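You operate a simulated robot arm through the tools that you are given. There is no shell and no other tool. Be economical: measure what you need, move in short steps, check, and stop when the job is done.

You run a simulated robot arm. Do the job below in one go: nothing can be reset, and whatever is moved stays where it is left.

## Task
Send the product past cluster glass 2 by the middle row, then shut that stretch off and drain it.
Fine: open the valves from glass 1 to 4, 4 to 5, 5 to 6 and 6 to the product outlet; shut the valves from glass 1 to 2 and 2 to the product outlet; open the upper cluster cock, then shut it. Never cut a flow off.
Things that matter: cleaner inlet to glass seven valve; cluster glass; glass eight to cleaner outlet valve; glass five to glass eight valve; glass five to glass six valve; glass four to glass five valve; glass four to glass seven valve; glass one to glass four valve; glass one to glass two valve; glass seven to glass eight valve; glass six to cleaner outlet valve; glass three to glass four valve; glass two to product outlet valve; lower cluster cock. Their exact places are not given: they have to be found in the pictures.

The check looks at the end state, three seconds after you hand in, the way a careful person would. Anything else that was tipped, shoved, dropped, spilled or broken makes it a failure.

## Robot
A 6-joint arm with a two-finger parallel gripper on a trunk, on a base that drives. Base frame: it is fixed to the floor where the robot stands at the start and does not move with it; the origin is under the middle of the robot, x ahead of it, y to its left, z up. Units: mm, rad, N and s.
With the tool pointing down near the work surface it reaches from about 200 to 780 mm from the robot's upright axis, wherever it stands. Its first joint turns from -2.897 to 2.897 rad. Places, roughly: cleaner inlet to glass seven valve [600, 200, 700]; cluster glass [600, -200, 1300]; glass eight to cleaner outlet valve [600, -400, 700]; glass five to glass eight valve [600, -300, 900]; glass five to glass six valve [600, -400, 1100]; glass four to glass five valve [600, -100, 1100]; glass four to glass seven valve [600, 0, 900]; glass one to glass four valve [600, 0, 1200]; glass one to glass two valve [600, -100, 1300]; glass seven to glass eight valve [600, -100, 700]; glass six to cleaner outlet valve [600, -600, 900]; glass three to glass four valve [600, 200, 1100]; glass two to product outlet valve [600, -400, 1300]; lower cluster cock [600, 400, 900]; product inlet to glass one valve [600, 200, 1300]; product inlet to glass three valve [600, 400, 1200]. Payload 3.43 kg.
The tool frame sits at the grasp point between the pads (the TCP): z along the fingers, y along the line on which they close. The tips reach 34 mm beyond it. The gripper opens to 128 mm. The fingers are 24 mm wide and 12 mm thick; the gripper's body (48 by 130 mm) begins 96 mm behind the TCP.
Orientation is that of the tool frame in the base frame, as a unit quaternion [x, y, z, w]. With the fingers straight down and closing along the base's y, the tool's x points along the base's -x, its y along +y and its z along -z.

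## Interface
- The arm moves only by the tool move_arm. Its arguments are lists of equal length, an entry for each row: "rotation": the turn, a rotation vector about the tool's x, y, z in rad, a list of three; "dp": the shift along the tool's x, y, z in mm, a list of three; "gripper": the opening in per cent of the stroke, from 0 (shut) to 100 (fully open). In form: {"rotation": [[wx, wy, wz], ...], "dp": [[x, y, z], ...], "gripper": [gripper, ...]}. A call has 1 to 20 rows; each row shifts and turns the commanded pose from where the row before left it, along the tool's axes as they then stand. A row lasts 0.2 s, in which the tool goes at most 50 mm and 0.15 rad; a call with a longer step from one row to the next is refused whole, and so is a gripper value outside its range. Where a pose cannot be reached the arm comes as near as it can. A force on the tool above 90 N (or 10 N above the force at the start of the call, whichever is more), or a blocked arm, ends the call early, and 0.2 s more pass. Each finger travels about 45 mm/s and halts on what it meets, pressing with about 32 N; the grip force reading is that of the motor and also rises with nothing between the fingers. The clock runs only during rows and for 0.2 s after the last one: add rows that do not move to give the fingers time. The reply holds the time, the measured pose of the TCP, the force on the tool along the base axes, the opening and the grip force, in the units named above and with some noise, with the torque about the TCP (base axes, N m) and any sound that the robot's microphone picked up.
- Cameras (640 x 400 px; columns grow to the right, rows downward): "scene" is now at [25, 136.4, 1521.4]; the picture's right is [-0.16, -0.99, 0.00], its down [-0.57, 0.09, -0.82] and it looks along [0.81, -0.13, -0.58] (base axes); focal length 267 px, centre (320, 200). "wrist" rides on the gripper at [76, -11, -160] in the tool frame; the picture's right is [0.15, 0.99, 0.00], its down [-0.88, 0.13, -0.46] and it looks along [-0.45, 0.07, 0.89] (tool axes); focal length 234 px, centre (320, 200).
- grab_frame(camera): a new picture of that camera. No time passes.
- roll_base(legs): drives the robot by 1 to 6 legs, each [ahead, turn to the left] in mm and rad, along the robot's own axes; the way and the turn of a leg run together, so that a leg with both is an arc; at most 1500 mm and 3.142 rad a leg. The arm and the cameras ride along, it lands a little off, and it stops where it bumps. It gives what a move gives.
- turn_head(pan, tilt): turns the head with the scene camera to pan (to the left, within 2.705 rad either way) and tilt (down, from -0.506 to 1.204), counted from straight ahead of the robot. It gives what a move gives.
- point_at(camera, pixels): there is no depth. For up to 12 entries [column, row, z] of the newest picture of that camera ("zoom" is the newest enlarged one), the place [x, y] in the base frame at which the ray of that pixel passes the height z, good to about 3 mm. No time passes.
- zoom(camera, box): a new picture of the part [left, top, right, bottom] of that camera's present view, enlarged. No time passes.
- hand_in(): hands the job in; it is judged then, once.

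Keep the steps short. Do not move on a guess: measure, check each grasp and each placing, and mend mistakes. In all there are 80 turns and 60 pictures (those below and enlarged ones count). Leave the gripper open and the arm clear of the work at the hand-in unless told otherwise, and finish with a single line.

The tools are called as name(argument=value, ...) on one line, values as JSON. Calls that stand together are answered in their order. move_arm: Moves the arm, as the interface text tells. Its arguments: {"type":"object","properties":{"rotation":{"type":"array","items":{"type":"array","items":{"type":"number"}}},"dp":{"type":"array","items":{"type":"array","items":{"type":"number"}}},"gripper":{"type":"array","items":{"type":"number"}}},"required":["rotation","dp","gripper"]} The other tools are called the same way: roll_base (legs) drives the base; turn_head (pan, tilt) turns the head that bears the scene camera; grab_frame (camera) takes a picture; point_at (camera, pixels) gives the place at which the rays of pixels pass given heights; zoom (camera, box) takes an enlarged picture of a part of a camera's view; hand_in () hands the job in.

At the start:

```text
t: 0.0
eef_pos: [338.0, -344.6, 998.6]
tool_rot: [-0.001, 1.0, -0.001, 0.001]
ft_force: [0.1, -0.2, 0.4]
wrist_torque: [0.01, -0.04, -0.05]
grip_width: 128.2
finger_force: 0.0
robot x, y, heading: [-2.1, -4.6, 0.003]
head pan, tilt: [-0.157, 0.618]
```

scene: 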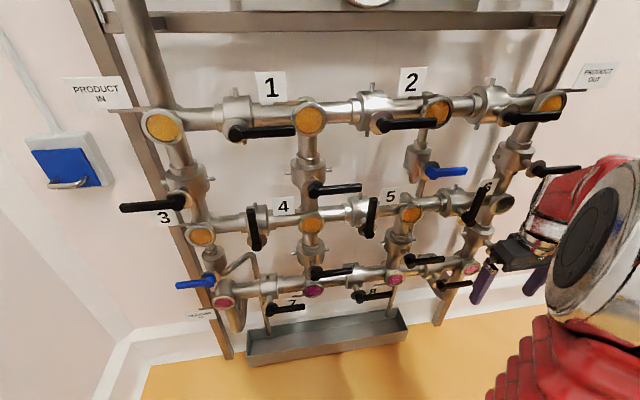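
wrist: 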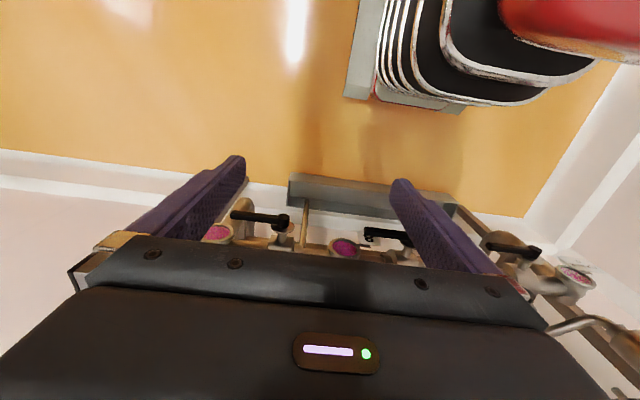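

I start with enlarged views of the pipework to read the valves and handles.

zoom(camera="scene", box=[200, 60, 400, 185])

zoom(camera="scene", box=[340, 60, 600, 222])

zoom(camera="scene", box=[160, 170, 500, 340])

```text
3.20 times, centred on (300, 122) of scene
```

zoom: 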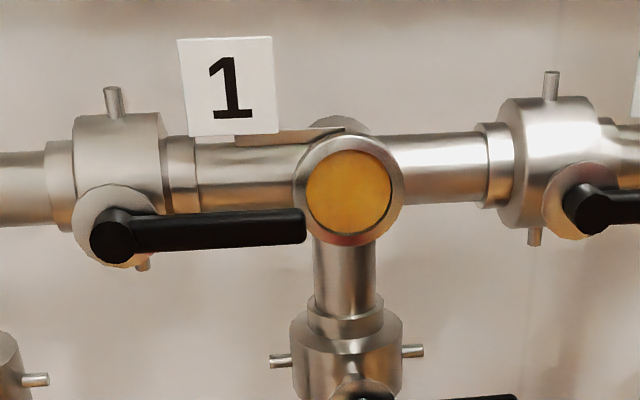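

```text
2.46 times, centred on (470, 141) of scene
```

zoom: 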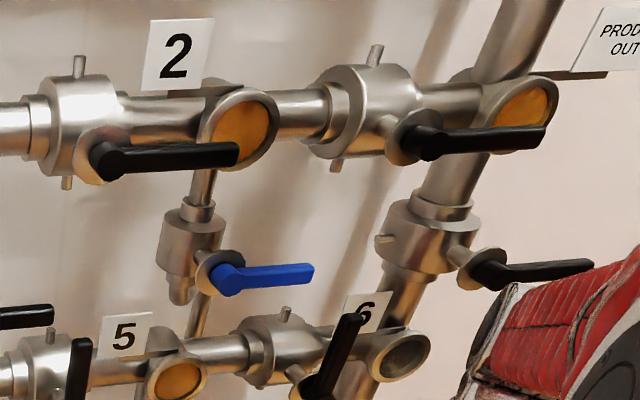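

```text
1.88 times, centred on (330, 255) of scene
```

zoom: 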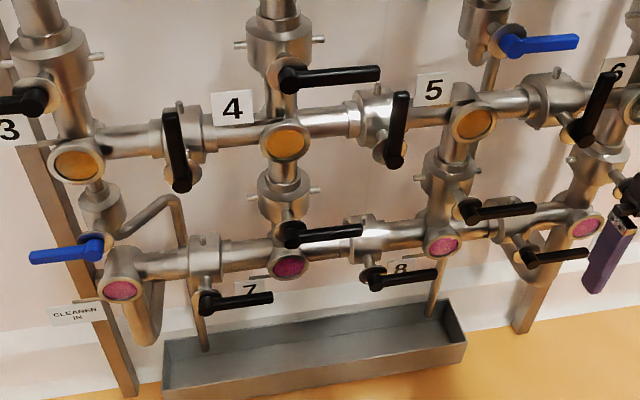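

The top-row levers lie along the pipe (open) and the middle-row ones lie across it (shut). The blue upper cock hangs under glass 2, at about (445,172). I'll turn the tool to point at the wall (+x) and shut the fingers so they can push.

move_arm(rotation=[[0, -0.1428, 0], [0, -0.1428, 0], [0, -0.1428, 0], [0, -0.1428, 0], [0, -0.1428, 0], [0, -0.1428, 0], [0, -0.1428, 0], [0, -0.1428, 0], [0, -0.1428, 0], [0, -0.1428, 0], [0, -0.1428, 0], [0, 0, 0]], dp=[[0, 0, 0], [0, 0, 0], [0, 0, 0], [0, 0, 0], [0, 0, 0], [0, 0, 0], [0, 0, 0], [0, 0, 0], [0, 0, 0], [0, 0, 0], [0, 0, 0], [0, 0, 0]], gripper=[100, 80, 60, 40, 20, 0, 0, 0, 0, 0, 0, 0])

grab_frame(camera="wrist")

grab_frame(camera="scene")

```text
t: 2.6
eef_pos: [336.9, -344.8, 999.1]
tool_rot: [-0.001, 0.706, 0.0, 0.708]
ft_force: [-0.1, -0.6, -0.1]
wrist_torque: [-0.02, -0.04, 0.0]
grip_width: 0.0
finger_force: 32.2
robot x, y, heading: [0.4, -4.8, 0.008]
head pan, tilt: [-0.157, 0.618]
```

```text
54 pictures are left
```

wrist: 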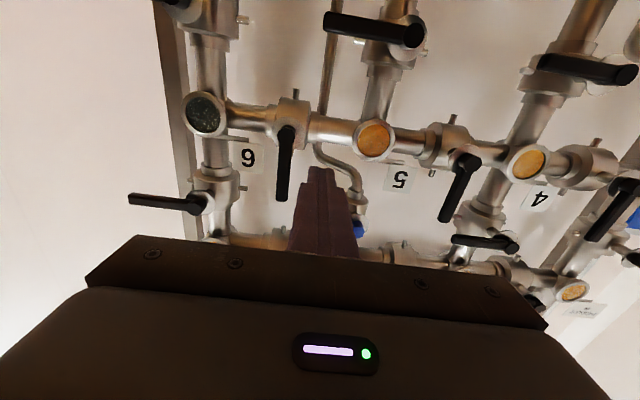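

```text
53 pictures are left
```

scene: 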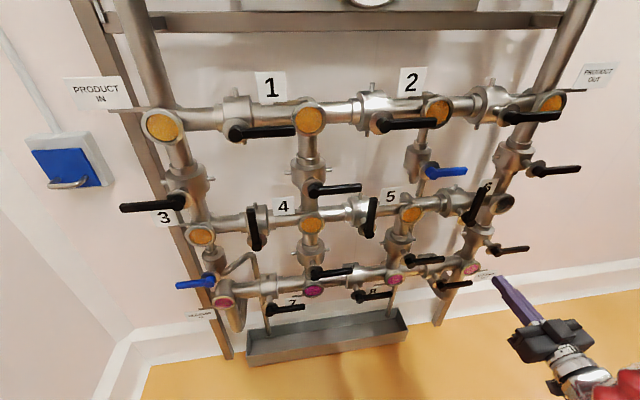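

I have two viewpoints, so I can work out depth. I'll get rays for the same hubs and lever tips from both cameras: 5-6, 4-5 and 6-out.

point_at(camera="scene", pixels=[[466, 218, 1000], [466, 218, 1100], [484, 187, 1000], [484, 187, 1100], [369, 234, 1000], [369, 234, 1100], [373, 200, 1000], [373, 200, 1100], [536, 171, 1100], [536, 171, 1200], [580, 167, 1100], [580, 167, 1200]])

point_at(camera="wrist", pixels=[[288, 131, 1000], [288, 131, 1100], [282, 198, 1000], [282, 198, 1100], [470, 160, 1000], [470, 160, 1100], [446, 220, 1000], [446, 220, 1100], [200, 205, 1100], [200, 205, 1200], [132, 198, 1100], [132, 198, 1200]])

```text
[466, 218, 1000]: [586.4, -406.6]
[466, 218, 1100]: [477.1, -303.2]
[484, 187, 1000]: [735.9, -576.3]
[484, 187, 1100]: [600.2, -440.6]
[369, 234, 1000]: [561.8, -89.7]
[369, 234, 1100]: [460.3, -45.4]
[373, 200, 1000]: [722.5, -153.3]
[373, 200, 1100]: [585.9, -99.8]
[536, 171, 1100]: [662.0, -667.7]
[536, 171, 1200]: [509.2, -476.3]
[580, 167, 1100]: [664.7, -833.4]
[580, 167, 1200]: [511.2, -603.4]
```

```text
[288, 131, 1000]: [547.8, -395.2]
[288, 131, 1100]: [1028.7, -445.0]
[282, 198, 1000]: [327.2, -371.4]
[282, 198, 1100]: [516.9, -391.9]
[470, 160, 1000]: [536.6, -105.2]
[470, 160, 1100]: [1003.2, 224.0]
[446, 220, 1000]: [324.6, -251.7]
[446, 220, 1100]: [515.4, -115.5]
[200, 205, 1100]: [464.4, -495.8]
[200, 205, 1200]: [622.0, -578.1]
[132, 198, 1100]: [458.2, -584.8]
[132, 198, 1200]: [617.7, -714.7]
```

Triangulation puts the levers in a plane at x≈560:

| Lever | Hub (x, y, z) | Tip |
|---|---|---|
| 4-5 | (557, -89, 1004) | z≈1121 |
| 5-6 | (570, -399, 1006) | z≈1126 |
| 6-out | (564, -547, 1164) | y≈-677 |
| 1-4 | (560, 68, 1166) | y≈-52 |

Next I'll move the closed fingers in front of the 1-4 lever and above it, staying well back.

move_arm(rotation=[[0, 0, 0], [0, 0, 0], [0, 0, 0], [0, 0, 0], [0, 0, 0], [0, 0, 0], [0, 0, 0], [0, 0, 0], [0, 0, 0], [0, 0, 0], [0, 0, 0], [0, 0, 0]], dp=[[-27, 41, 0], [-27, 41, 0], [-27, 41, 0], [-27, 41, 0], [-27, 41, 0], [-27, 41, 0], [-27, 41, 0], [-27, 41, 0], [0, 0, 40], [0, 0, 40], [0, 0, 30], [0, 0, 0]], gripper=[0, 0, 0, 0, 0, 0, 0, 0, 0, 0, 0, 0])

grab_frame(camera="wrist")

grab_frame(camera="scene")

```text
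t: 4.3
eef_pos: [403.8, -215.4, 1166.7]
tool_rot: [0.072, 0.748, 0.066, 0.657]
ft_force: [0.2, 0.0, 0.1]
wrist_torque: [-0.01, 0.01, 0.02]
grip_width: 0.0
finger_force: 32.6
out of reach, approached as far as the arm can: row 2, 3, 4, 5, 6, 7
robot x, y, heading: [3.9, -5.4, -0.002]
head pan, tilt: [-0.157, 0.618]
stopped in row 8: the arm was blocked; the commanded pose is now the measured one
```

```text
52 pictures are left
```

wrist: 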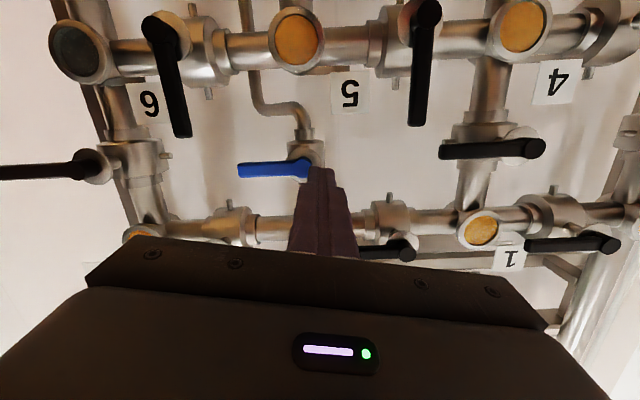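

```text
51 pictures are left
```

scene: 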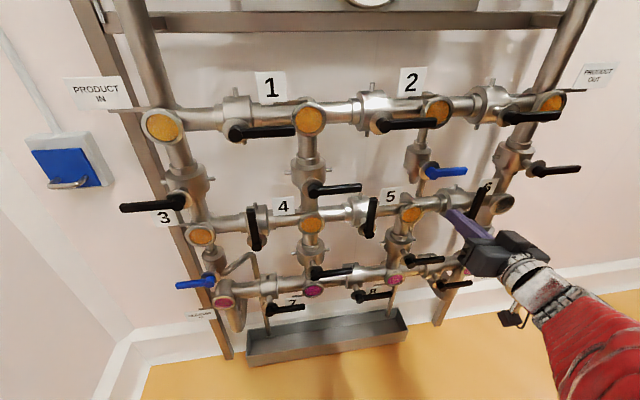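

The arm ran into its inner reach limit because it is too close to its own axis. Nothing has been touched. I'll back the base by 150 mm to give it room.

roll_base(legs=[[-150, 0]])

```text
t: 5.9
eef_pos: [251.1, -214.9, 1166.1]
tool_rot: [0.072, 0.748, 0.066, 0.657]
ft_force: [-0.6, 0.3, 0.7]
wrist_torque: [-0.01, 0.02, -0.01]
grip_width: 0.2
finger_force: 31.8
robot x, y, heading: [-150.2, -9.3, 0.002]
head pan, tilt: [-0.157, 0.618]
```

Now I'll move forward and straighten the tool, with rotation correction ≈(-0.008,-0.129,-0.196).

move_arm(rotation=[[0, 0, 0], [0, 0, 0], [0, 0, 0], [-0.004, -0.065, -0.098], [-0.004, -0.064, -0.098], [0, 0, 0]], dp=[[0, 0, 45], [0, 0, 45], [0, 0, 45], [0, 0, 0], [0, 0, 0], [0, 0, 0]], gripper=[0, 0, 0, 0, 0, 0])

```text
t: 7.3
eef_pos: [385.5, -215.1, 1149.0]
tool_rot: [0.0, 0.707, -0.001, 0.707]
ft_force: [-0.7, -0.7, 0.3]
wrist_torque: [0.01, -0.01, -0.02]
grip_width: 0.1
finger_force: 31.6
robot x, y, heading: [-152.2, -5.8, 0.002]
head pan, tilt: [-0.157, 0.618]
```

The tool is level. I'll move to a standoff at (440,-17,1215), above and in front of the 1-4 lever.

move_arm(rotation=[[0, 0, 0], [0, 0, 0], [0, 0, 0], [0, 0, 0], [0, 0, 0], [0, 0, 0]], dp=[[-13.2, 39.6, 11], [-13.2, 39.6, 11], [-13.2, 39.6, 11], [-13.2, 39.6, 11], [-13.2, 39.6, 11], [0, 0, 0]], gripper=[0, 0, 0, 0, 0, 0])

grab_frame(camera="wrist")

grab_frame(camera="scene")

```text
t: 8.7
eef_pos: [437.5, -48.3, 1208.9]
tool_rot: [-0.008, 0.709, 0.007, 0.705]
ft_force: [-0.6, -0.5, 1.2]
wrist_torque: [0.03, 0.0, -0.04]
grip_width: 0.0
finger_force: 32.3
out of reach, approached as far as the arm can: row 5
robot x, y, heading: [-152.2, -2.7, 0.001]
head pan, tilt: [-0.157, 0.618]
```

```text
50 pictures are left
```

wrist: 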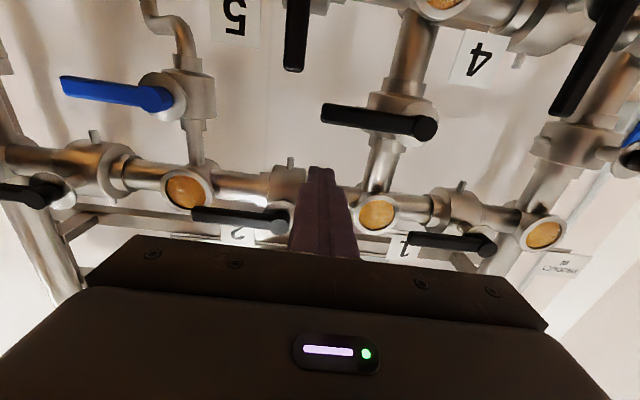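

```text
49 pictures are left
```

scene: 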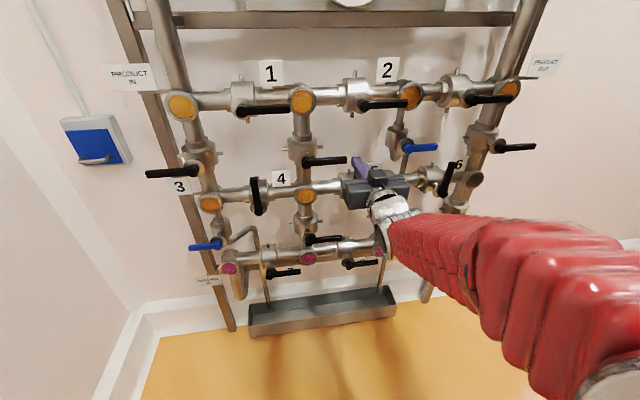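

The last row was slightly out of reach, so I'll test whether this is the inner or outer limit by going 40 mm forward. The fingertips stay short of x=520, which is free space.

move_arm(rotation=[[0, 0, 0], [0, 0, 0], [0, 0, 0]], dp=[[0, 0, 20], [0, 0, 20], [0, 0, 0]], gripper=[0, 0, 0])

```text
t: 9.5
eef_pos: [474.4, -63.2, 1212.8]
tool_rot: [-0.003, 0.708, 0.003, 0.706]
ft_force: [0.1, 0.3, 0.8]
wrist_torque: [-0.02, 0.03, -0.03]
grip_width: 0.0
finger_force: 32.2
out of reach, approached as far as the arm can: row 1
robot x, y, heading: [-151.7, -4.5, 0.003]
head pan, tilt: [-0.157, 0.618]
```

Row 2 was reached further forward. Now I'll check whether y is the limit by shifting +40 in y, still in free space.

move_arm(rotation=[[0, 0, 0], [0, 0, 0], [0, 0, 0], [0, 0, 0]], dp=[[0, 15, 0], [0, 15, 0], [0, 15, 0], [0, 0, 0]], gripper=[0, 0, 0, 0])

```text
t: 10.5
eef_pos: [469.0, -58.4, 1220.5]
tool_rot: [-0.003, 0.707, 0.003, 0.707]
ft_force: [-1.2, -0.1, 0.7]
wrist_torque: [0.01, 0.02, -0.02]
grip_width: 0.0
finger_force: 32.0
out of reach, approached as far as the arm can: row 1, 2, 3
robot x, y, heading: [-153.1, -6.0, -0.002]
head pan, tilt: [-0.157, 0.618]
```

That looks like a wrist limit in this roll. I'll pull back to the right a little and roll the tool 180° about its own axis, which also puts the camera on top.

move_arm(rotation=[[0, 0, 0], [0, 0, 0], [0, 0, 0], [0, 0, 0.1496], [0, 0, 0.1496], [0, 0, 0.1496], [0, 0, 0.1496], [0, 0, 0.1496], [0, 0, 0.1496], [0, 0, 0.1496], [0, 0, 0.1496], [0, 0, 0.1496], [0, 0, 0.1496], [0, 0, 0.1496], [0, 0, 0.1496], [0, 0, 0.1496], [0, 0, 0.1496], [0, 0, 0.1496], [0, 0, 0.1496]], dp=[[0, -40, 0], [0, -40, 0], [0, -40, 0], [0, 0, 0], [0, 0, 0], [0, 0, 0], [0, 0, 0], [0, 0, 0], [0, 0, 0], [0, 0, 0], [0, 0, 0], [0, 0, 0], [0, 0, 0], [0, 0, 0], [0, 0, 0], [0, 0, 0], [0, 0, 0], [0, 0, 0], [0, 0, 0]], gripper=[0, 0, 0, 0, 0, 0, 0, 0, 0, 0, 0, 0, 0, 0, 0, 0, 0, 0, 0])

```text
t: 14.5
eef_pos: [469.8, -177.3, 1221.2]
tool_rot: [0.658, 0.258, 0.658, 0.259]
ft_force: [0.4, -0.4, 0.1]
wrist_torque: [0.0, 0.0, -0.01]
grip_width: 0.0
finger_force: 31.6
robot x, y, heading: [-152.1, -5.3, -0.001]
head pan, tilt: [-0.157, 0.618]
```

The roll is going fine (2.39 rad done). I'll do the last 0.748 rad and then shift left toward y=-17. Tool y is now -Y.

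move_arm(rotation=[[0, 0, 0.1496], [0, 0, 0.1496], [0, 0, 0.1496], [0, 0, 0.1496], [0, 0, 0.1496], [0, 0, 0], [0, 0, 0], [0, 0, 0], [0, 0, 0], [0, 0, 0]], dp=[[0, 0, 0], [0, 0, 0], [0, 0, 0], [0, 0, 0], [0, 0, 0], [0, -40, 0], [0, -40, 0], [0, -40, 0], [0, -40, 0], [0, 0, 0]], gripper=[0, 0, 0, 0, 0, 0, 0, 0, 0, 0])

grab_frame(camera="wrist")

```text
t: 16.7
eef_pos: [465.7, -47.8, 1229.0]
tool_rot: [0.709, 0.009, 0.705, -0.007]
ft_force: [-0.7, 0.3, -0.4]
wrist_torque: [0.02, 0.02, 0.04]
grip_width: 0.0
finger_force: 32.2
out of reach, approached as far as the arm can: row 8, 9
robot x, y, heading: [-153.7, -5.6, 0.001]
head pan, tilt: [-0.157, 0.618]
```

```text
48 pictures are left
```

wrist: 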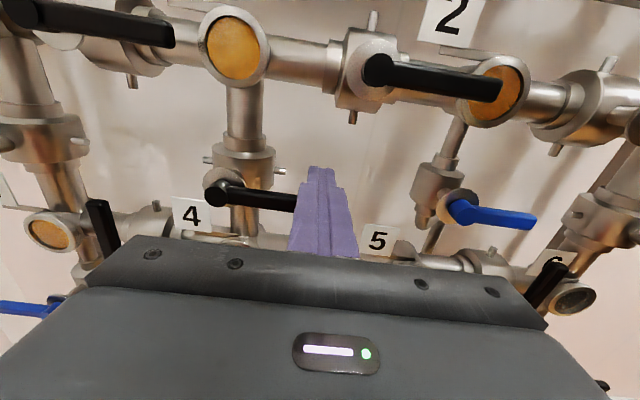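

The limit is the same, so roll isn't the cause. It sits where the tool points straight out from the robot's axis. I'll yaw the tool 0.2 rad to the left (about tool x, now up) and then shift left, still in free space.

move_arm(rotation=[[0.1, 0, 0], [0.1, 0, 0], [0, 0, 0], [0, 0, 0], [0, 0, 0]], dp=[[0, 0, 0], [0, 0, 0], [0, -20, 0], [0, -20, 0], [0, 0, 0]], gripper=[0, 0, 0, 0, 0])

```text
t: 17.9
eef_pos: [456.5, -9.3, 1231.1]
tool_rot: [0.704, 0.071, 0.703, -0.069]
ft_force: [0.1, -0.2, 0.0]
wrist_torque: [-0.03, 0.01, 0.01]
grip_width: 0.1
finger_force: 31.8
robot x, y, heading: [-152.9, -8.1, -0.002]
head pan, tilt: [-0.157, 0.618]
```

That works: with 0.2 rad of left yaw it gets there freely. Now I'll move in above the 1-4 lever, to TCP ≈(539,-25,1211) with the tips at x≈572.

move_arm(rotation=[[0, 0, 0], [0, 0, 0], [0, 0, 0], [0, 0, 0]], dp=[[-6.7, 10.7, 25.9], [-6.7, 10.7, 25.9], [-6.6, 10.7, 25.9], [0, 0, 0]], gripper=[0, 0, 0, 0])

grab_frame(camera="wrist")

zoom(camera="scene", box=[220, 80, 420, 205])

```text
t: 18.9
eef_pos: [539.9, -26.3, 1208.9]
tool_rot: [0.704, 0.071, 0.704, -0.07]
ft_force: [-0.8, 0.5, -0.2]
wrist_torque: [0.02, 0.01, 0.05]
grip_width: 0.1
finger_force: 32.2
robot x, y, heading: [-151.6, -3.6, -0.001]
head pan, tilt: [-0.157, 0.618]
```

```text
47 pictures are left
```

wrist: 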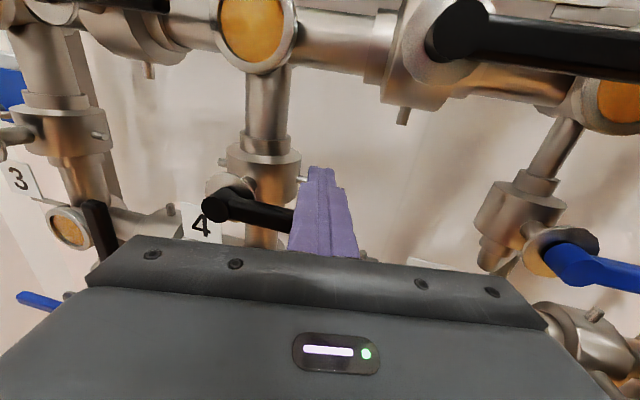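

```text
3.20 times, centred on (320, 142) of scene
```

zoom: 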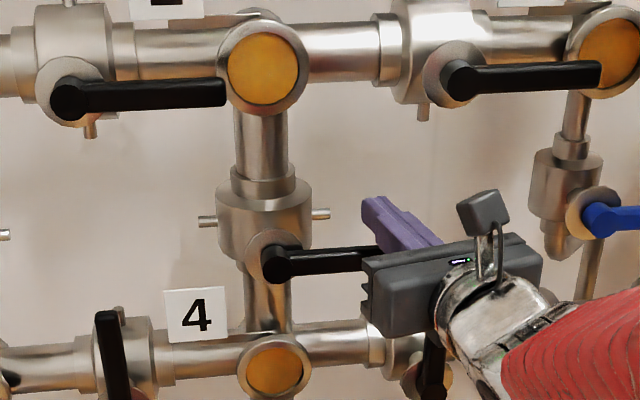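

The fingers sit just above the lever. I'll press down gently, 36 mm in small rows, and read the force to find the turning direction.

move_arm(rotation=[[0, 0, 0], [0, 0, 0], [0, 0, 0], [0, 0, 0], [0, 0, 0], [0, 0, 0], [0, 0, 0]], dp=[[-6, 0, 0], [-6, 0, 0], [-6, 0, 0], [-6, 0, 0], [-6, 0, 0], [-6, 0, 0], [0, 0, 0]], gripper=[0, 0, 0, 0, 0, 0, 0])

zoom(camera="scene", box=[220, 80, 420, 205])

```text
t: 20.5
eef_pos: [539.1, -26.1, 1187.2]
tool_rot: [0.693, 0.072, 0.714, -0.069]
ft_force: [-2.7, -2.0, 64.0]
wrist_torque: [0.27, -0.58, -0.9]
grip_width: 0.0
finger_force: 32.6
robot x, y, heading: [-149.3, -3.7, -0.001]
head pan, tilt: [-0.157, 0.618]
```

```text
3.20 times, centred on (320, 142) of scene
```

zoom: 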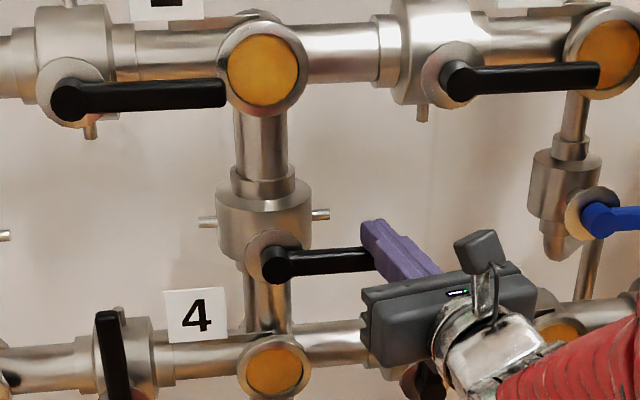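

The lever doesn't yield downward (64 N at z=1187), so it is at its stop and should turn up. I'll lift off, back out, drop below the lever and come forward again.

move_arm(rotation=[[0, 0, 0], [0, 0, 0], [0, 0, 0], [0, 0, 0], [0, 0, 0], [0, 0, 0], [0, 0, 0], [0, 0, 0]], dp=[[36, 0, 0], [0, 0, -35], [0, 0, -35], [-40, 0, 0], [-40, 0, 0], [0, 0, 35], [0, 0, 35], [0, 0, 0]], gripper=[0, 0, 0, 0, 0, 0, 0, 0])

grab_frame(camera="wrist")

```text
t: 22.3
eef_pos: [539.6, -25.9, 1128.1]
tool_rot: [0.704, 0.071, 0.703, -0.069]
ft_force: [-0.8, 0.5, 0.1]
wrist_torque: [0.0, 0.01, 0.02]
grip_width: 0.0
finger_force: 31.8
robot x, y, heading: [-149.5, -6.8, 0.002]
head pan, tilt: [-0.157, 0.618]
```

```text
44 pictures are left
```

wrist: 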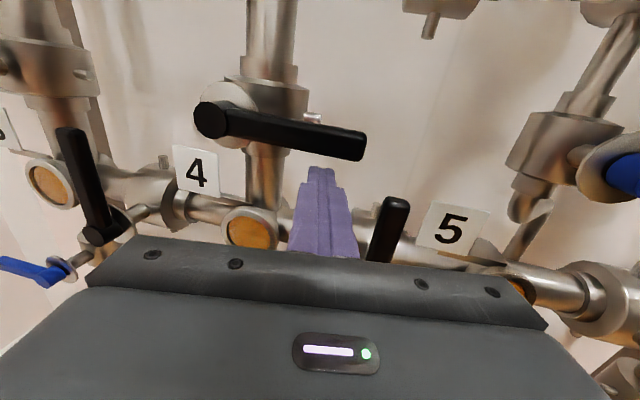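

The fingers are under the lever. I'll press up gently.

move_arm(rotation=[[0, 0, 0], [0, 0, 0], [0, 0, 0], [0, 0, 0], [0, 0, 0], [0, 0, 0], [0, 0, 0]], dp=[[6, 0, 0], [6, 0, 0], [6, 0, 0], [6, 0, 0], [6, 0, 0], [6, 0, 0], [0, 0, 0]], gripper=[0, 0, 0, 0, 0, 0, 0])

grab_frame(camera="wrist")

```text
t: 23.9
eef_pos: [540.9, -27.6, 1166.0]
tool_rot: [0.703, 0.071, 0.704, -0.07]
ft_force: [0.2, 1.0, 1.4]
wrist_torque: [-0.02, -0.02, 0.05]
grip_width: 0.2
finger_force: 32.3
robot x, y, heading: [-152.7, -6.1, 0.004]
head pan, tilt: [-0.157, 0.618]
```

```text
43 pictures are left
```

wrist: 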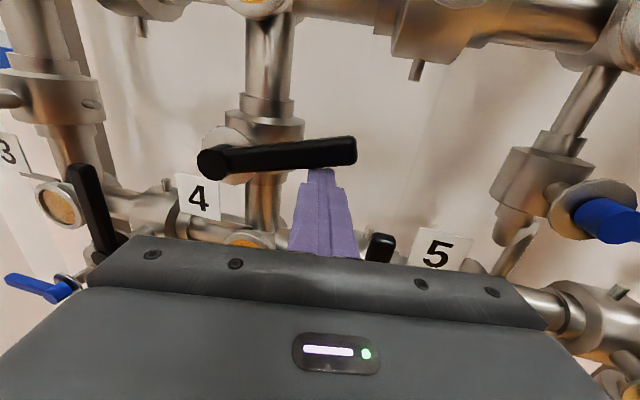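

It turns upward easily. I'll carry on along the arc to vertical.

move_arm(rotation=[[0, 0, 0], [0, 0, 0], [0, 0, 0], [0, 0, 0], [0, 0, 0], [0, 0, 0], [0, 0, 0], [0, 0, 0], [0, 0, 0], [0, 0, 0], [0, 0, 0], [0, 0, 0], [0, 0, 0]], dp=[[10.2, -0.7, 0.1], [11, -2, 0.4], [10.6, -3.3, 0.7], [10.2, -4.5, 0.9], [9.5, -5.8, 1.2], [8.8, -6.8, 1.4], [7.8, -7.8, 1.6], [6.8, -8.7, 1.8], [5.7, -9.4, 1.9], [4.5, -10.1, 2.1], [2.8, -8.9, 1.8], [1.3, -6.2, 1.3], [0, 0, 0]], gripper=[0, 0, 0, 0, 0, 0, 0, 0, 0, 0, 0, 0, 0])

zoom(camera="scene", box=[220, 80, 420, 205])

```text
t: 26.7
eef_pos: [541.3, 41.4, 1253.1]
tool_rot: [0.706, 0.067, 0.702, -0.068]
ft_force: [-8.4, -61.3, -6.7]
wrist_torque: [-0.81, 0.33, -1.72]
grip_width: 0.0
finger_force: 32.1
robot x, y, heading: [-152.1, -3.7, -0.006]
head pan, tilt: [-0.157, 0.618]
```

```text
3.20 times, centred on (320, 142) of scene
```

zoom: 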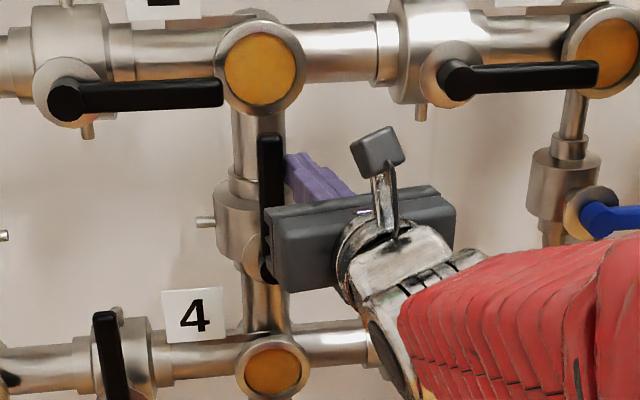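

The 1-4 lever is vertical against its stop, so it's open. I'll pull away and move to the standoff left of the 4-5 lever.

move_arm(rotation=[[0, 0, 0], [0, 0, 0], [0, 0, 0], [0, 0, 0], [0, 0, 0], [0, 0, 0], [0, 0, 0], [0, 0, 0]], dp=[[0, 19.6, -4], [0, -8, -39.2], [0, -8, -39.2], [-40.2, 21.6, -4.4], [-40.2, 21.6, -4.4], [-40.2, 21.6, -4.4], [-40.2, 21.6, -4.4], [0, 0, 0]], gripper=[0, 0, 0, 0, 0, 0, 0, 0])

grab_frame(camera="wrist")

```text
t: 28.5
eef_pos: [460.2, -59.3, 1093.4]
tool_rot: [0.704, 0.072, 0.703, -0.071]
ft_force: [-0.1, -0.1, 0.0]
wrist_torque: [0.04, 0.0, -0.02]
grip_width: 0.0
finger_force: 31.8
robot x, y, heading: [-152.0, -6.8, 0.002]
head pan, tilt: [-0.157, 0.618]
```

```text
41 pictures are left
```

wrist: 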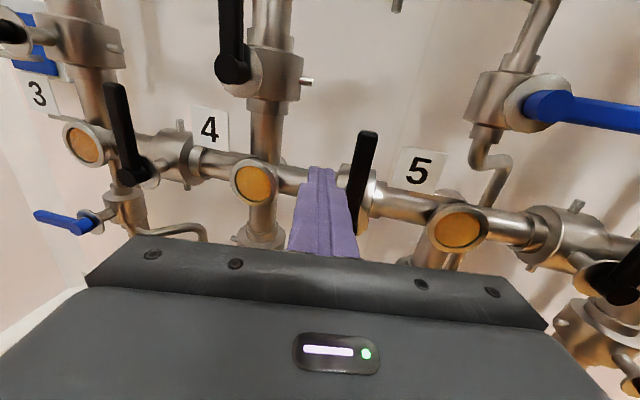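

The fingers are left of the 4-5 lever, as planned. I'll go forward (tips to x≈567) and sweep it clockwise along the arc to horizontal.

move_arm(rotation=[[0, 0, 0], [0, 0, 0], [0, 0, 0], [0, 0, 0], [0, 0, 0], [0, 0, 0], [0, 0, 0], [0, 0, 0], [0, 0, 0], [0, 0, 0], [0, 0, 0], [0, 0, 0], [0, 0, 0], [0, 0, 0], [0, 0, 0], [0, 0, 0], [0, 0, 0], [0, 0, 0]], dp=[[0, 7.4, 36.3], [0, 7.4, 36.3], [0.9, 12.5, -2.5], [1.9, 11, -2.2], [0.5, 11.1, -2.2], [-0.9, 11.1, -2.2], [-2.3, 10.9, -2.2], [-3.6, 10.5, -2.1], [-4.8, 10, -2], [-6.1, 9.4, -1.9], [-7.2, 8.5, -1.7], [-8.2, 7.6, -1.6], [-9.1, 6.6, -1.3], [-9.9, 5.5, -1.1], [-10.4, 4.2, -0.9], [-7.8, 2.3, -0.5], [-6.3, 1.4, -0.3], [0, 0, 0]], gripper=[0, 0, 0, 0, 0, 0, 0, 0, 0, 0, 0, 0, 0, 0, 0, 0, 0, 0])

grab_frame(camera="wrist")

zoom(camera="scene", box=[220, 120, 420, 245])

```text
t: 32.3
eef_pos: [534.3, -182.4, 1032.3]
tool_rot: [0.694, 0.076, 0.713, -0.07]
ft_force: [3.1, 27.7, 65.5]
wrist_torque: [0.67, -1.03, 0.02]
grip_width: 0.0
finger_force: 32.2
robot x, y, heading: [-152.9, -9.3, 0.002]
head pan, tilt: [-0.157, 0.618]
```

```text
40 pictures are left
```

wrist: 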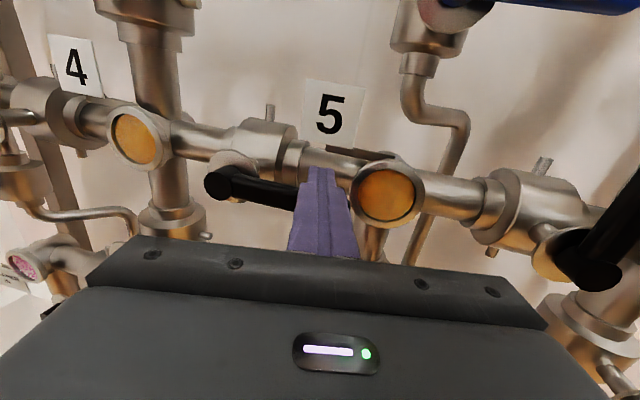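

```text
3.20 times, centred on (320, 182) of scene
```

zoom: 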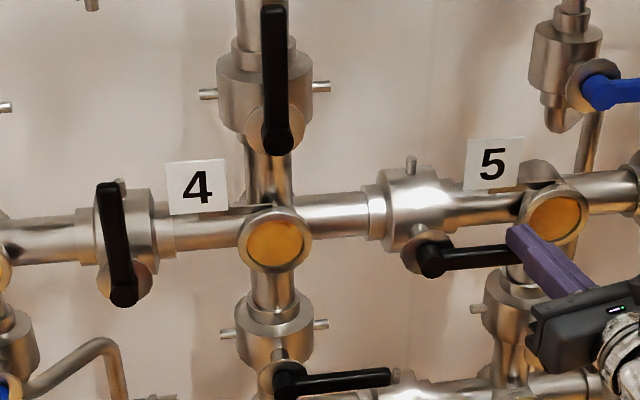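

The 4-5 lever is horizontal against its stop, so it's open. Next is the standoff left of the 5-6 lever.

move_arm(rotation=[[0, 0, 0], [0, 0, 0], [0, 0, 0], [0, 0, 0], [0, 0, 0], [0, 0, 0], [0, 0, 0], [0, 0, 0]], dp=[[20, 0, 0], [0, -7.4, -36.7], [0, -7.4, -36.7], [14, 45.3, -9.2], [14, 45.3, -9.2], [14, 45.3, -9.2], [14, 45.3, -9.2], [0, 0, 0]], gripper=[0, 0, 0, 0, 0, 0, 0, 0])

grab_frame(camera="wrist")

grab_frame(camera="scene")

```text
t: 34.1
eef_pos: [457.5, -370.8, 1096.4]
tool_rot: [0.704, 0.071, 0.703, -0.069]
ft_force: [0.4, 0.9, 0.1]
wrist_torque: [0.07, -0.02, -0.01]
grip_width: 0.0
finger_force: 32.0
robot x, y, heading: [-154.5, -5.6, 0.004]
head pan, tilt: [-0.157, 0.618]
```

```text
38 pictures are left
```

wrist: 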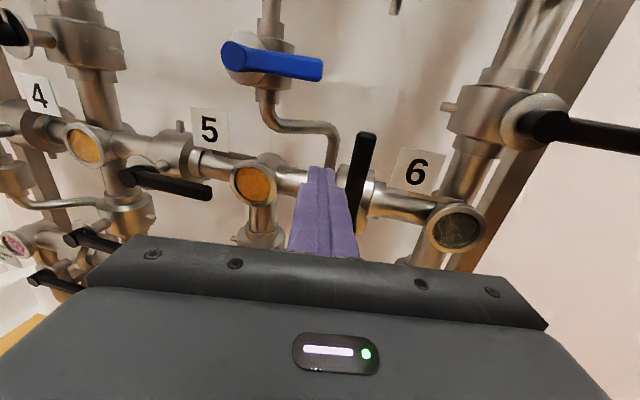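

```text
37 pictures are left
```

scene: 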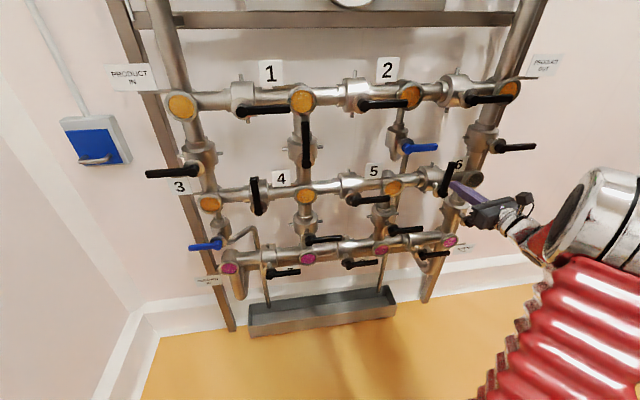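

The geometry matches the 4-5 case, so I'll do the same sweep.

move_arm(rotation=[[0, 0, 0], [0, 0, 0], [0, 0, 0], [0, 0, 0], [0, 0, 0], [0, 0, 0], [0, 0, 0], [0, 0, 0], [0, 0, 0], [0, 0, 0], [0, 0, 0], [0, 0, 0], [0, 0, 0], [0, 0, 0], [0, 0, 0], [0, 0, 0], [0, 0, 0], [0, 0, 0]], dp=[[0, 7.6, 37.5], [0, 7.6, 37.5], [0.9, 12.5, -2.5], [1.9, 11, -2.2], [0.5, 11.1, -2.2], [-0.9, 11.1, -2.2], [-2.3, 10.9, -2.2], [-3.6, 10.5, -2.1], [-4.8, 10, -2], [-6.1, 9.4, -1.9], [-7.2, 8.5, -1.7], [-8.2, 7.6, -1.6], [-9.1, 6.6, -1.3], [-9.9, 5.5, -1.1], [-10.4, 4.2, -0.9], [-7.8, 2.3, -0.5], [-6.3, 1.4, -0.3], [0, 0, 0]], gripper=[0, 0, 0, 0, 0, 0, 0, 0, 0, 0, 0, 0, 0, 0, 0, 0, 0, 0])

grab_frame(camera="wrist")

zoom(camera="scene", box=[380, 80, 580, 205])

```text
t: 37.9
eef_pos: [535.8, -492.2, 1031.5]
tool_rot: [0.699, 0.075, 0.708, -0.069]
ft_force: [5.2, 13.2, 48.2]
wrist_torque: [0.39, -0.79, 0.4]
grip_width: 0.1
finger_force: 32.5
robot x, y, heading: [-152.6, -8.3, -0.002]
head pan, tilt: [-0.157, 0.618]
```

```text
36 pictures are left
```

wrist: 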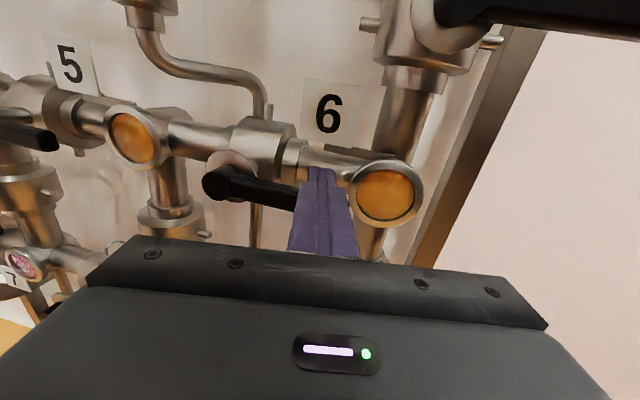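

```text
3.20 times, centred on (480, 142) of scene
```

zoom: 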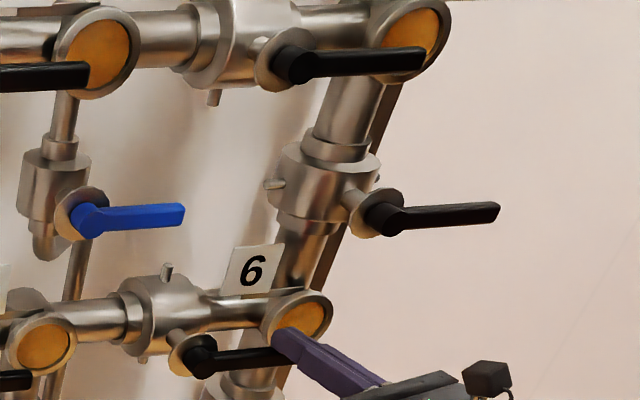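

Valve 5-6 is open and glass 6 is filling orange. Next is 6-out. I'll back off, yaw the tool 0.5 rad to the right to suit the reach, and take a standoff below that lever.

move_arm(rotation=[[0, 0, 0], [0, 0, 0], [0, 0, 0], [-0.125, 0, 0], [-0.125, 0, 0], [-0.125, 0, 0], [-0.125, 0, 0], [0, 0, 0], [0, 0, 0], [0, 0, 0], [0, 0, 0], [0, 0, 0]], dp=[[20, 0, 0], [0, -7.4, -36.7], [0, -7.4, -36.7], [0, 0, 0], [0, 0, 0], [0, 0, 0], [0, 0, 0], [20.5, 29.9, 9.2], [20.5, 29.9, 9.2], [20.5, 29.9, 9.2], [20.5, 29.9, 9.2], [0, 0, 0]], gripper=[0, 0, 0, 0, 0, 0, 0, 0, 0, 0, 0, 0])

grab_frame(camera="wrist")

```text
t: 40.5
eef_pos: [460.9, -619.7, 1125.2]
tool_rot: [0.699, -0.106, 0.699, 0.107]
ft_force: [-0.7, -0.1, -0.1]
wrist_torque: [0.01, -0.02, -0.01]
grip_width: 0.0
finger_force: 32.1
robot x, y, heading: [-151.8, -5.4, -0.0]
head pan, tilt: [-0.157, 0.618]
```

```text
34 pictures are left
```

wrist: 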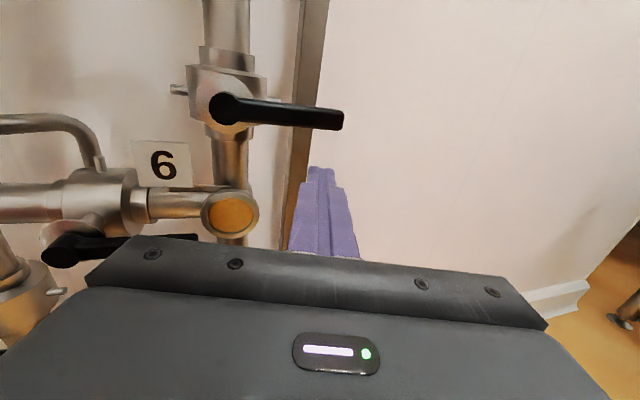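

The fingers are below the 6-out lever. I'll go in and sweep it up to vertical.

move_arm(rotation=[[0, 0, 0], [0, 0, 0], [0, 0, 0], [0, 0, 0], [0, 0, 0], [0, 0, 0], [0, 0, 0], [0, 0, 0], [0, 0, 0], [0, 0, 0], [0, 0, 0], [0, 0, 0], [0, 0, 0], [0, 0, 0], [0, 0, 0], [0, 0, 0], [0, 0, 0], [0, 0, 0]], dp=[[0, -11.1, 35.8], [0, -11.1, 35.8], [8.5, -0.2, 0], [8.5, -0.2, 0], [10.4, 2.1, 0.7], [11.6, 0.8, 0.2], [11.6, -0.8, -0.2], [11.3, -2.3, -0.7], [10.9, -3.8, -1.2], [10.2, -5.2, -1.6], [9.4, -6.5, -2], [8.3, -7.7, -2.4], [7.1, -8.7, -2.7], [5.8, -9.6, -3], [4.3, -10.3, -3.2], [2, -6.6, -2], [0.8, -4.1, -1.3], [0, 0, 0]], gripper=[0, 0, 0, 0, 0, 0, 0, 0, 0, 0, 0, 0, 0, 0, 0, 0, 0, 0])

grab_frame(camera="wrist")

zoom(camera="scene", box=[340, 60, 580, 210])

```text
t: 44.0
eef_pos: [529.3, -568.1, 1243.3]
tool_rot: [0.7, -0.114, 0.696, 0.112]
ft_force: [-1.2, -9.5, -4.4]
wrist_torque: [-0.13, 0.08, -0.18]
grip_width: 0.0
finger_force: 31.9
robot x, y, heading: [-150.9, -4.0, 0.004]
head pan, tilt: [-0.157, 0.618]
stopped in row 17: the force on the tool passed its limit at 98 N (the readings are from after the stop); the commanded pose is now the measured one
```

```text
33 pictures are left
```

wrist: 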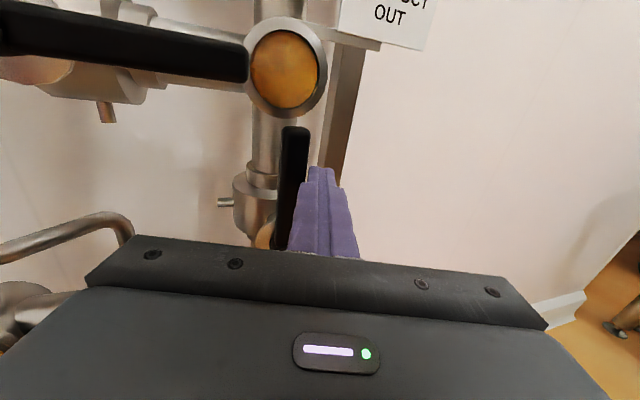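

```text
2.67 times, centred on (460, 135) of scene
```

zoom: 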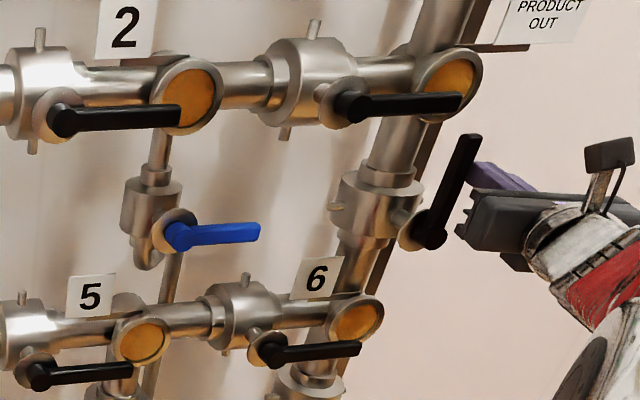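

The 6-out lever is vertical against its stop, and the middle-row bypass is fully open. Now 2-out: hub ≈(y -401, z 1319), tip y≈-524. I'll take a standoff below it.

move_arm(rotation=[[0, 0, 0], [0, 0, 0], [0, 0, 0], [0, 0, 0], [0, 0, 0], [0, 0, 0], [0, 0, 0]], dp=[[0, 11.5, 3.5], [0, 10.3, -33.4], [0, 10.3, -33.4], [12.7, -34.1, -10.5], [12.7, -34.1, -10.5], [12.7, -34.1, -10.5], [0, 0, 0]], gripper=[0, 0, 0, 0, 0, 0, 0])

grab_frame(camera="wrist")

grab_frame(camera="scene")

```text
t: 45.6
eef_pos: [462.9, -468.7, 1283.4]
tool_rot: [0.699, -0.112, 0.698, 0.112]
ft_force: [0.2, -0.3, -0.4]
wrist_torque: [0.02, 0.01, 0.01]
grip_width: 0.0
finger_force: 32.2
robot x, y, heading: [-151.8, -10.4, -0.003]
head pan, tilt: [-0.157, 0.618]
```

```text
31 pictures are left
```

wrist: 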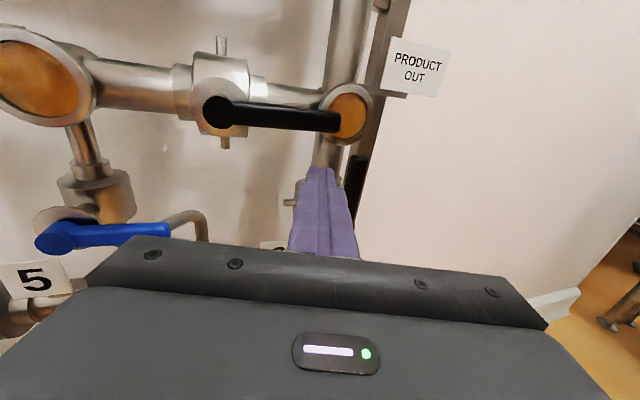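

```text
30 pictures are left
```

scene: 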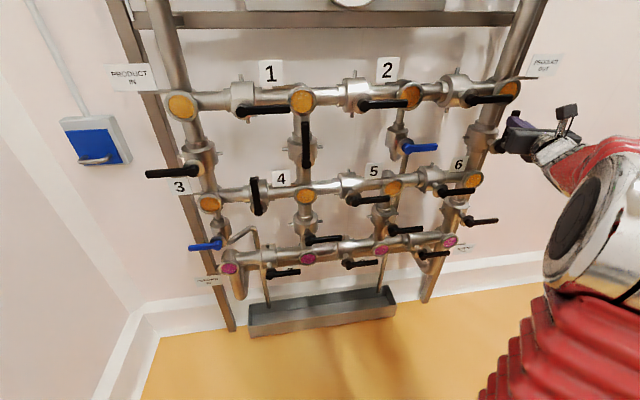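

The view agrees. I'll go in and sweep 2-out up to vertical (shut).

move_arm(rotation=[[0, 0, 0], [0, 0, 0], [0, 0, 0], [0, 0, 0], [0, 0, 0], [0, 0, 0], [0, 0, 0], [0, 0, 0], [0, 0, 0], [0, 0, 0], [0, 0, 0], [0, 0, 0], [0, 0, 0], [0, 0, 0], [0, 0, 0], [0, 0, 0], [0, 0, 0]], dp=[[0, -11.4, 34.7], [0, -11.4, 34.7], [7, 1.9, 0.6], [7, 1.9, 0.6], [10.4, 2.1, 0.7], [11.6, 0.8, 0.2], [11.6, -0.8, -0.2], [11.3, -2.3, -0.7], [10.9, -3.8, -1.2], [10.2, -5.2, -1.6], [9.4, -6.5, -2], [8.3, -7.7, -2.4], [7.1, -8.7, -2.7], [5.8, -9.6, -3], [4.3, -10.3, -3.2], [2, -6.6, -2], [0, 0, 0]], gripper=[0, 0, 0, 0, 0, 0, 0, 0, 0, 0, 0, 0, 0, 0, 0, 0, 0])

grab_frame(camera="wrist")

zoom(camera="scene", box=[340, 30, 580, 180])

```text
t: 49.2
eef_pos: [537.5, -413.5, 1398.1]
tool_rot: [0.699, -0.114, 0.697, 0.112]
ft_force: [4.5, -21.3, 0.3]
wrist_torque: [-0.25, -0.07, -0.28]
grip_width: 0.1
finger_force: 32.2
robot x, y, heading: [-151.7, -6.1, -0.0]
head pan, tilt: [-0.157, 0.618]
```

```text
29 pictures are left
```

wrist: 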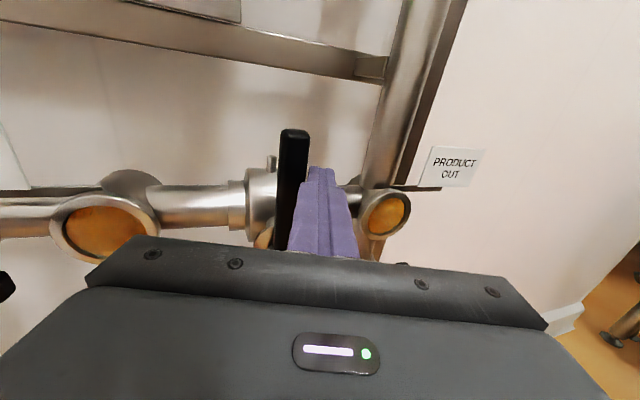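

```text
2.67 times, centred on (460, 105) of scene
```

zoom: 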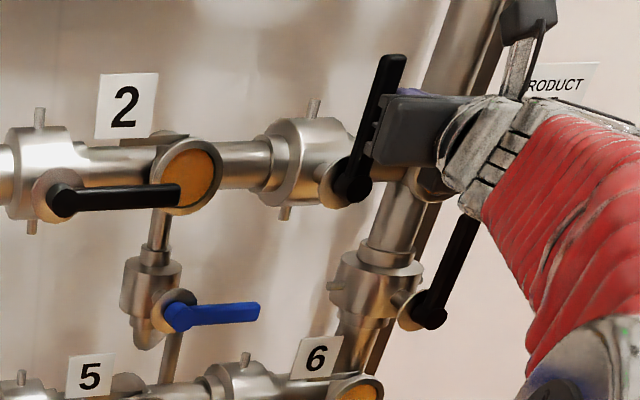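

The lever looks vertical but the force is only 21 N. I'll nudge a few mm more to make sure it's on its stop.

move_arm(rotation=[[0, 0, 0], [0, 0, 0], [0, 0, 0]], dp=[[0.3, -2.9, -0.9], [0.3, -2.9, -0.9], [0, 0, 0]], gripper=[0, 0, 0])

```text
t: 50.0
eef_pos: [535.4, -413.1, 1398.8]
tool_rot: [0.699, -0.119, 0.695, 0.116]
ft_force: [22.3, -61.7, 6.9]
wrist_torque: [-0.66, -0.32, -0.99]
grip_width: 0.0
finger_force: 32.1
robot x, y, heading: [-149.5, -6.7, -0.006]
head pan, tilt: [-0.157, 0.618]
```

It's on the stop at 62 N, so 2-out is shut. Now I'll take a standoff under the 1-2 lever (hub y≈-88, z≈1321), with yaw back to +0.15.

move_arm(rotation=[[0, 0, 0], [0, 0, 0], [0, 0, 0], [0.1175, 0, 0], [0.1175, 0, 0], [0.1175, 0, 0], [0.1175, 0, 0], [0, 0, 0], [0, 0, 0], [0, 0, 0], [0, 0, 0], [0, 0, 0], [0, 0, 0], [0, 0, 0]], dp=[[0, 14.3, 4.7], [0, 12.1, -35.5], [0, 12.1, -35.5], [0, 0, 0], [0, 0, 0], [0, 0, 0], [0, 0, 0], [-19.3, -41.8, 6.4], [-19.3, -41.8, 6.4], [-19.3, -41.8, 6.4], [-19.3, -41.8, 6.4], [-19.3, -41.8, 6.4], [-19.3, -41.8, 6.4], [0, 0, 0]], gripper=[0, 0, 0, 0, 0, 0, 0, 0, 0, 0, 0, 0, 0, 0])

grab_frame(camera="wrist")

grab_frame(camera="scene")

```text
t: 53.0
eef_pos: [462.8, -167.7, 1284.3]
tool_rot: [0.706, 0.052, 0.704, -0.054]
ft_force: [-0.1, 0.5, -0.1]
wrist_torque: [-0.02, -0.02, -0.03]
grip_width: 0.0
finger_force: 31.6
robot x, y, heading: [-151.9, -11.3, 0.002]
head pan, tilt: [-0.157, 0.618]
```

```text
27 pictures are left
```

wrist: 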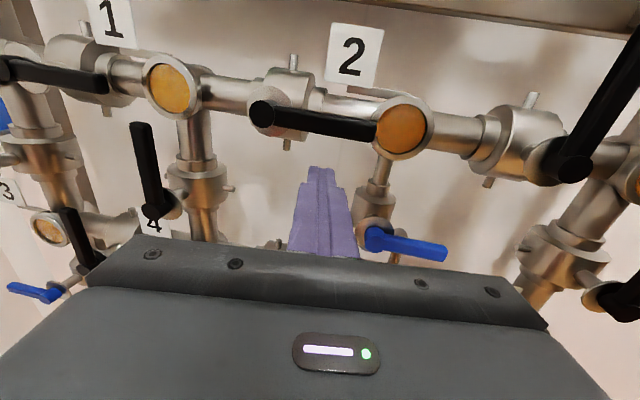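

```text
26 pictures are left
```

scene: 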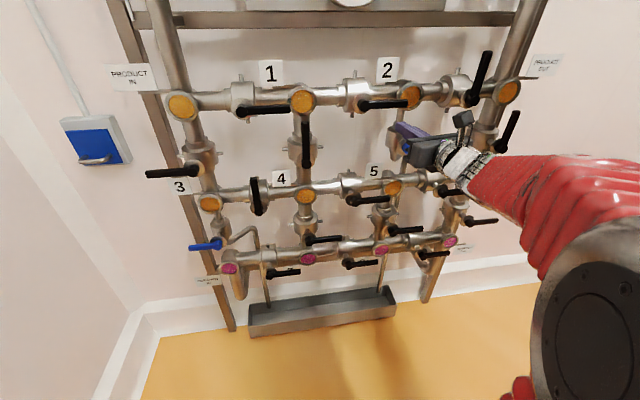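

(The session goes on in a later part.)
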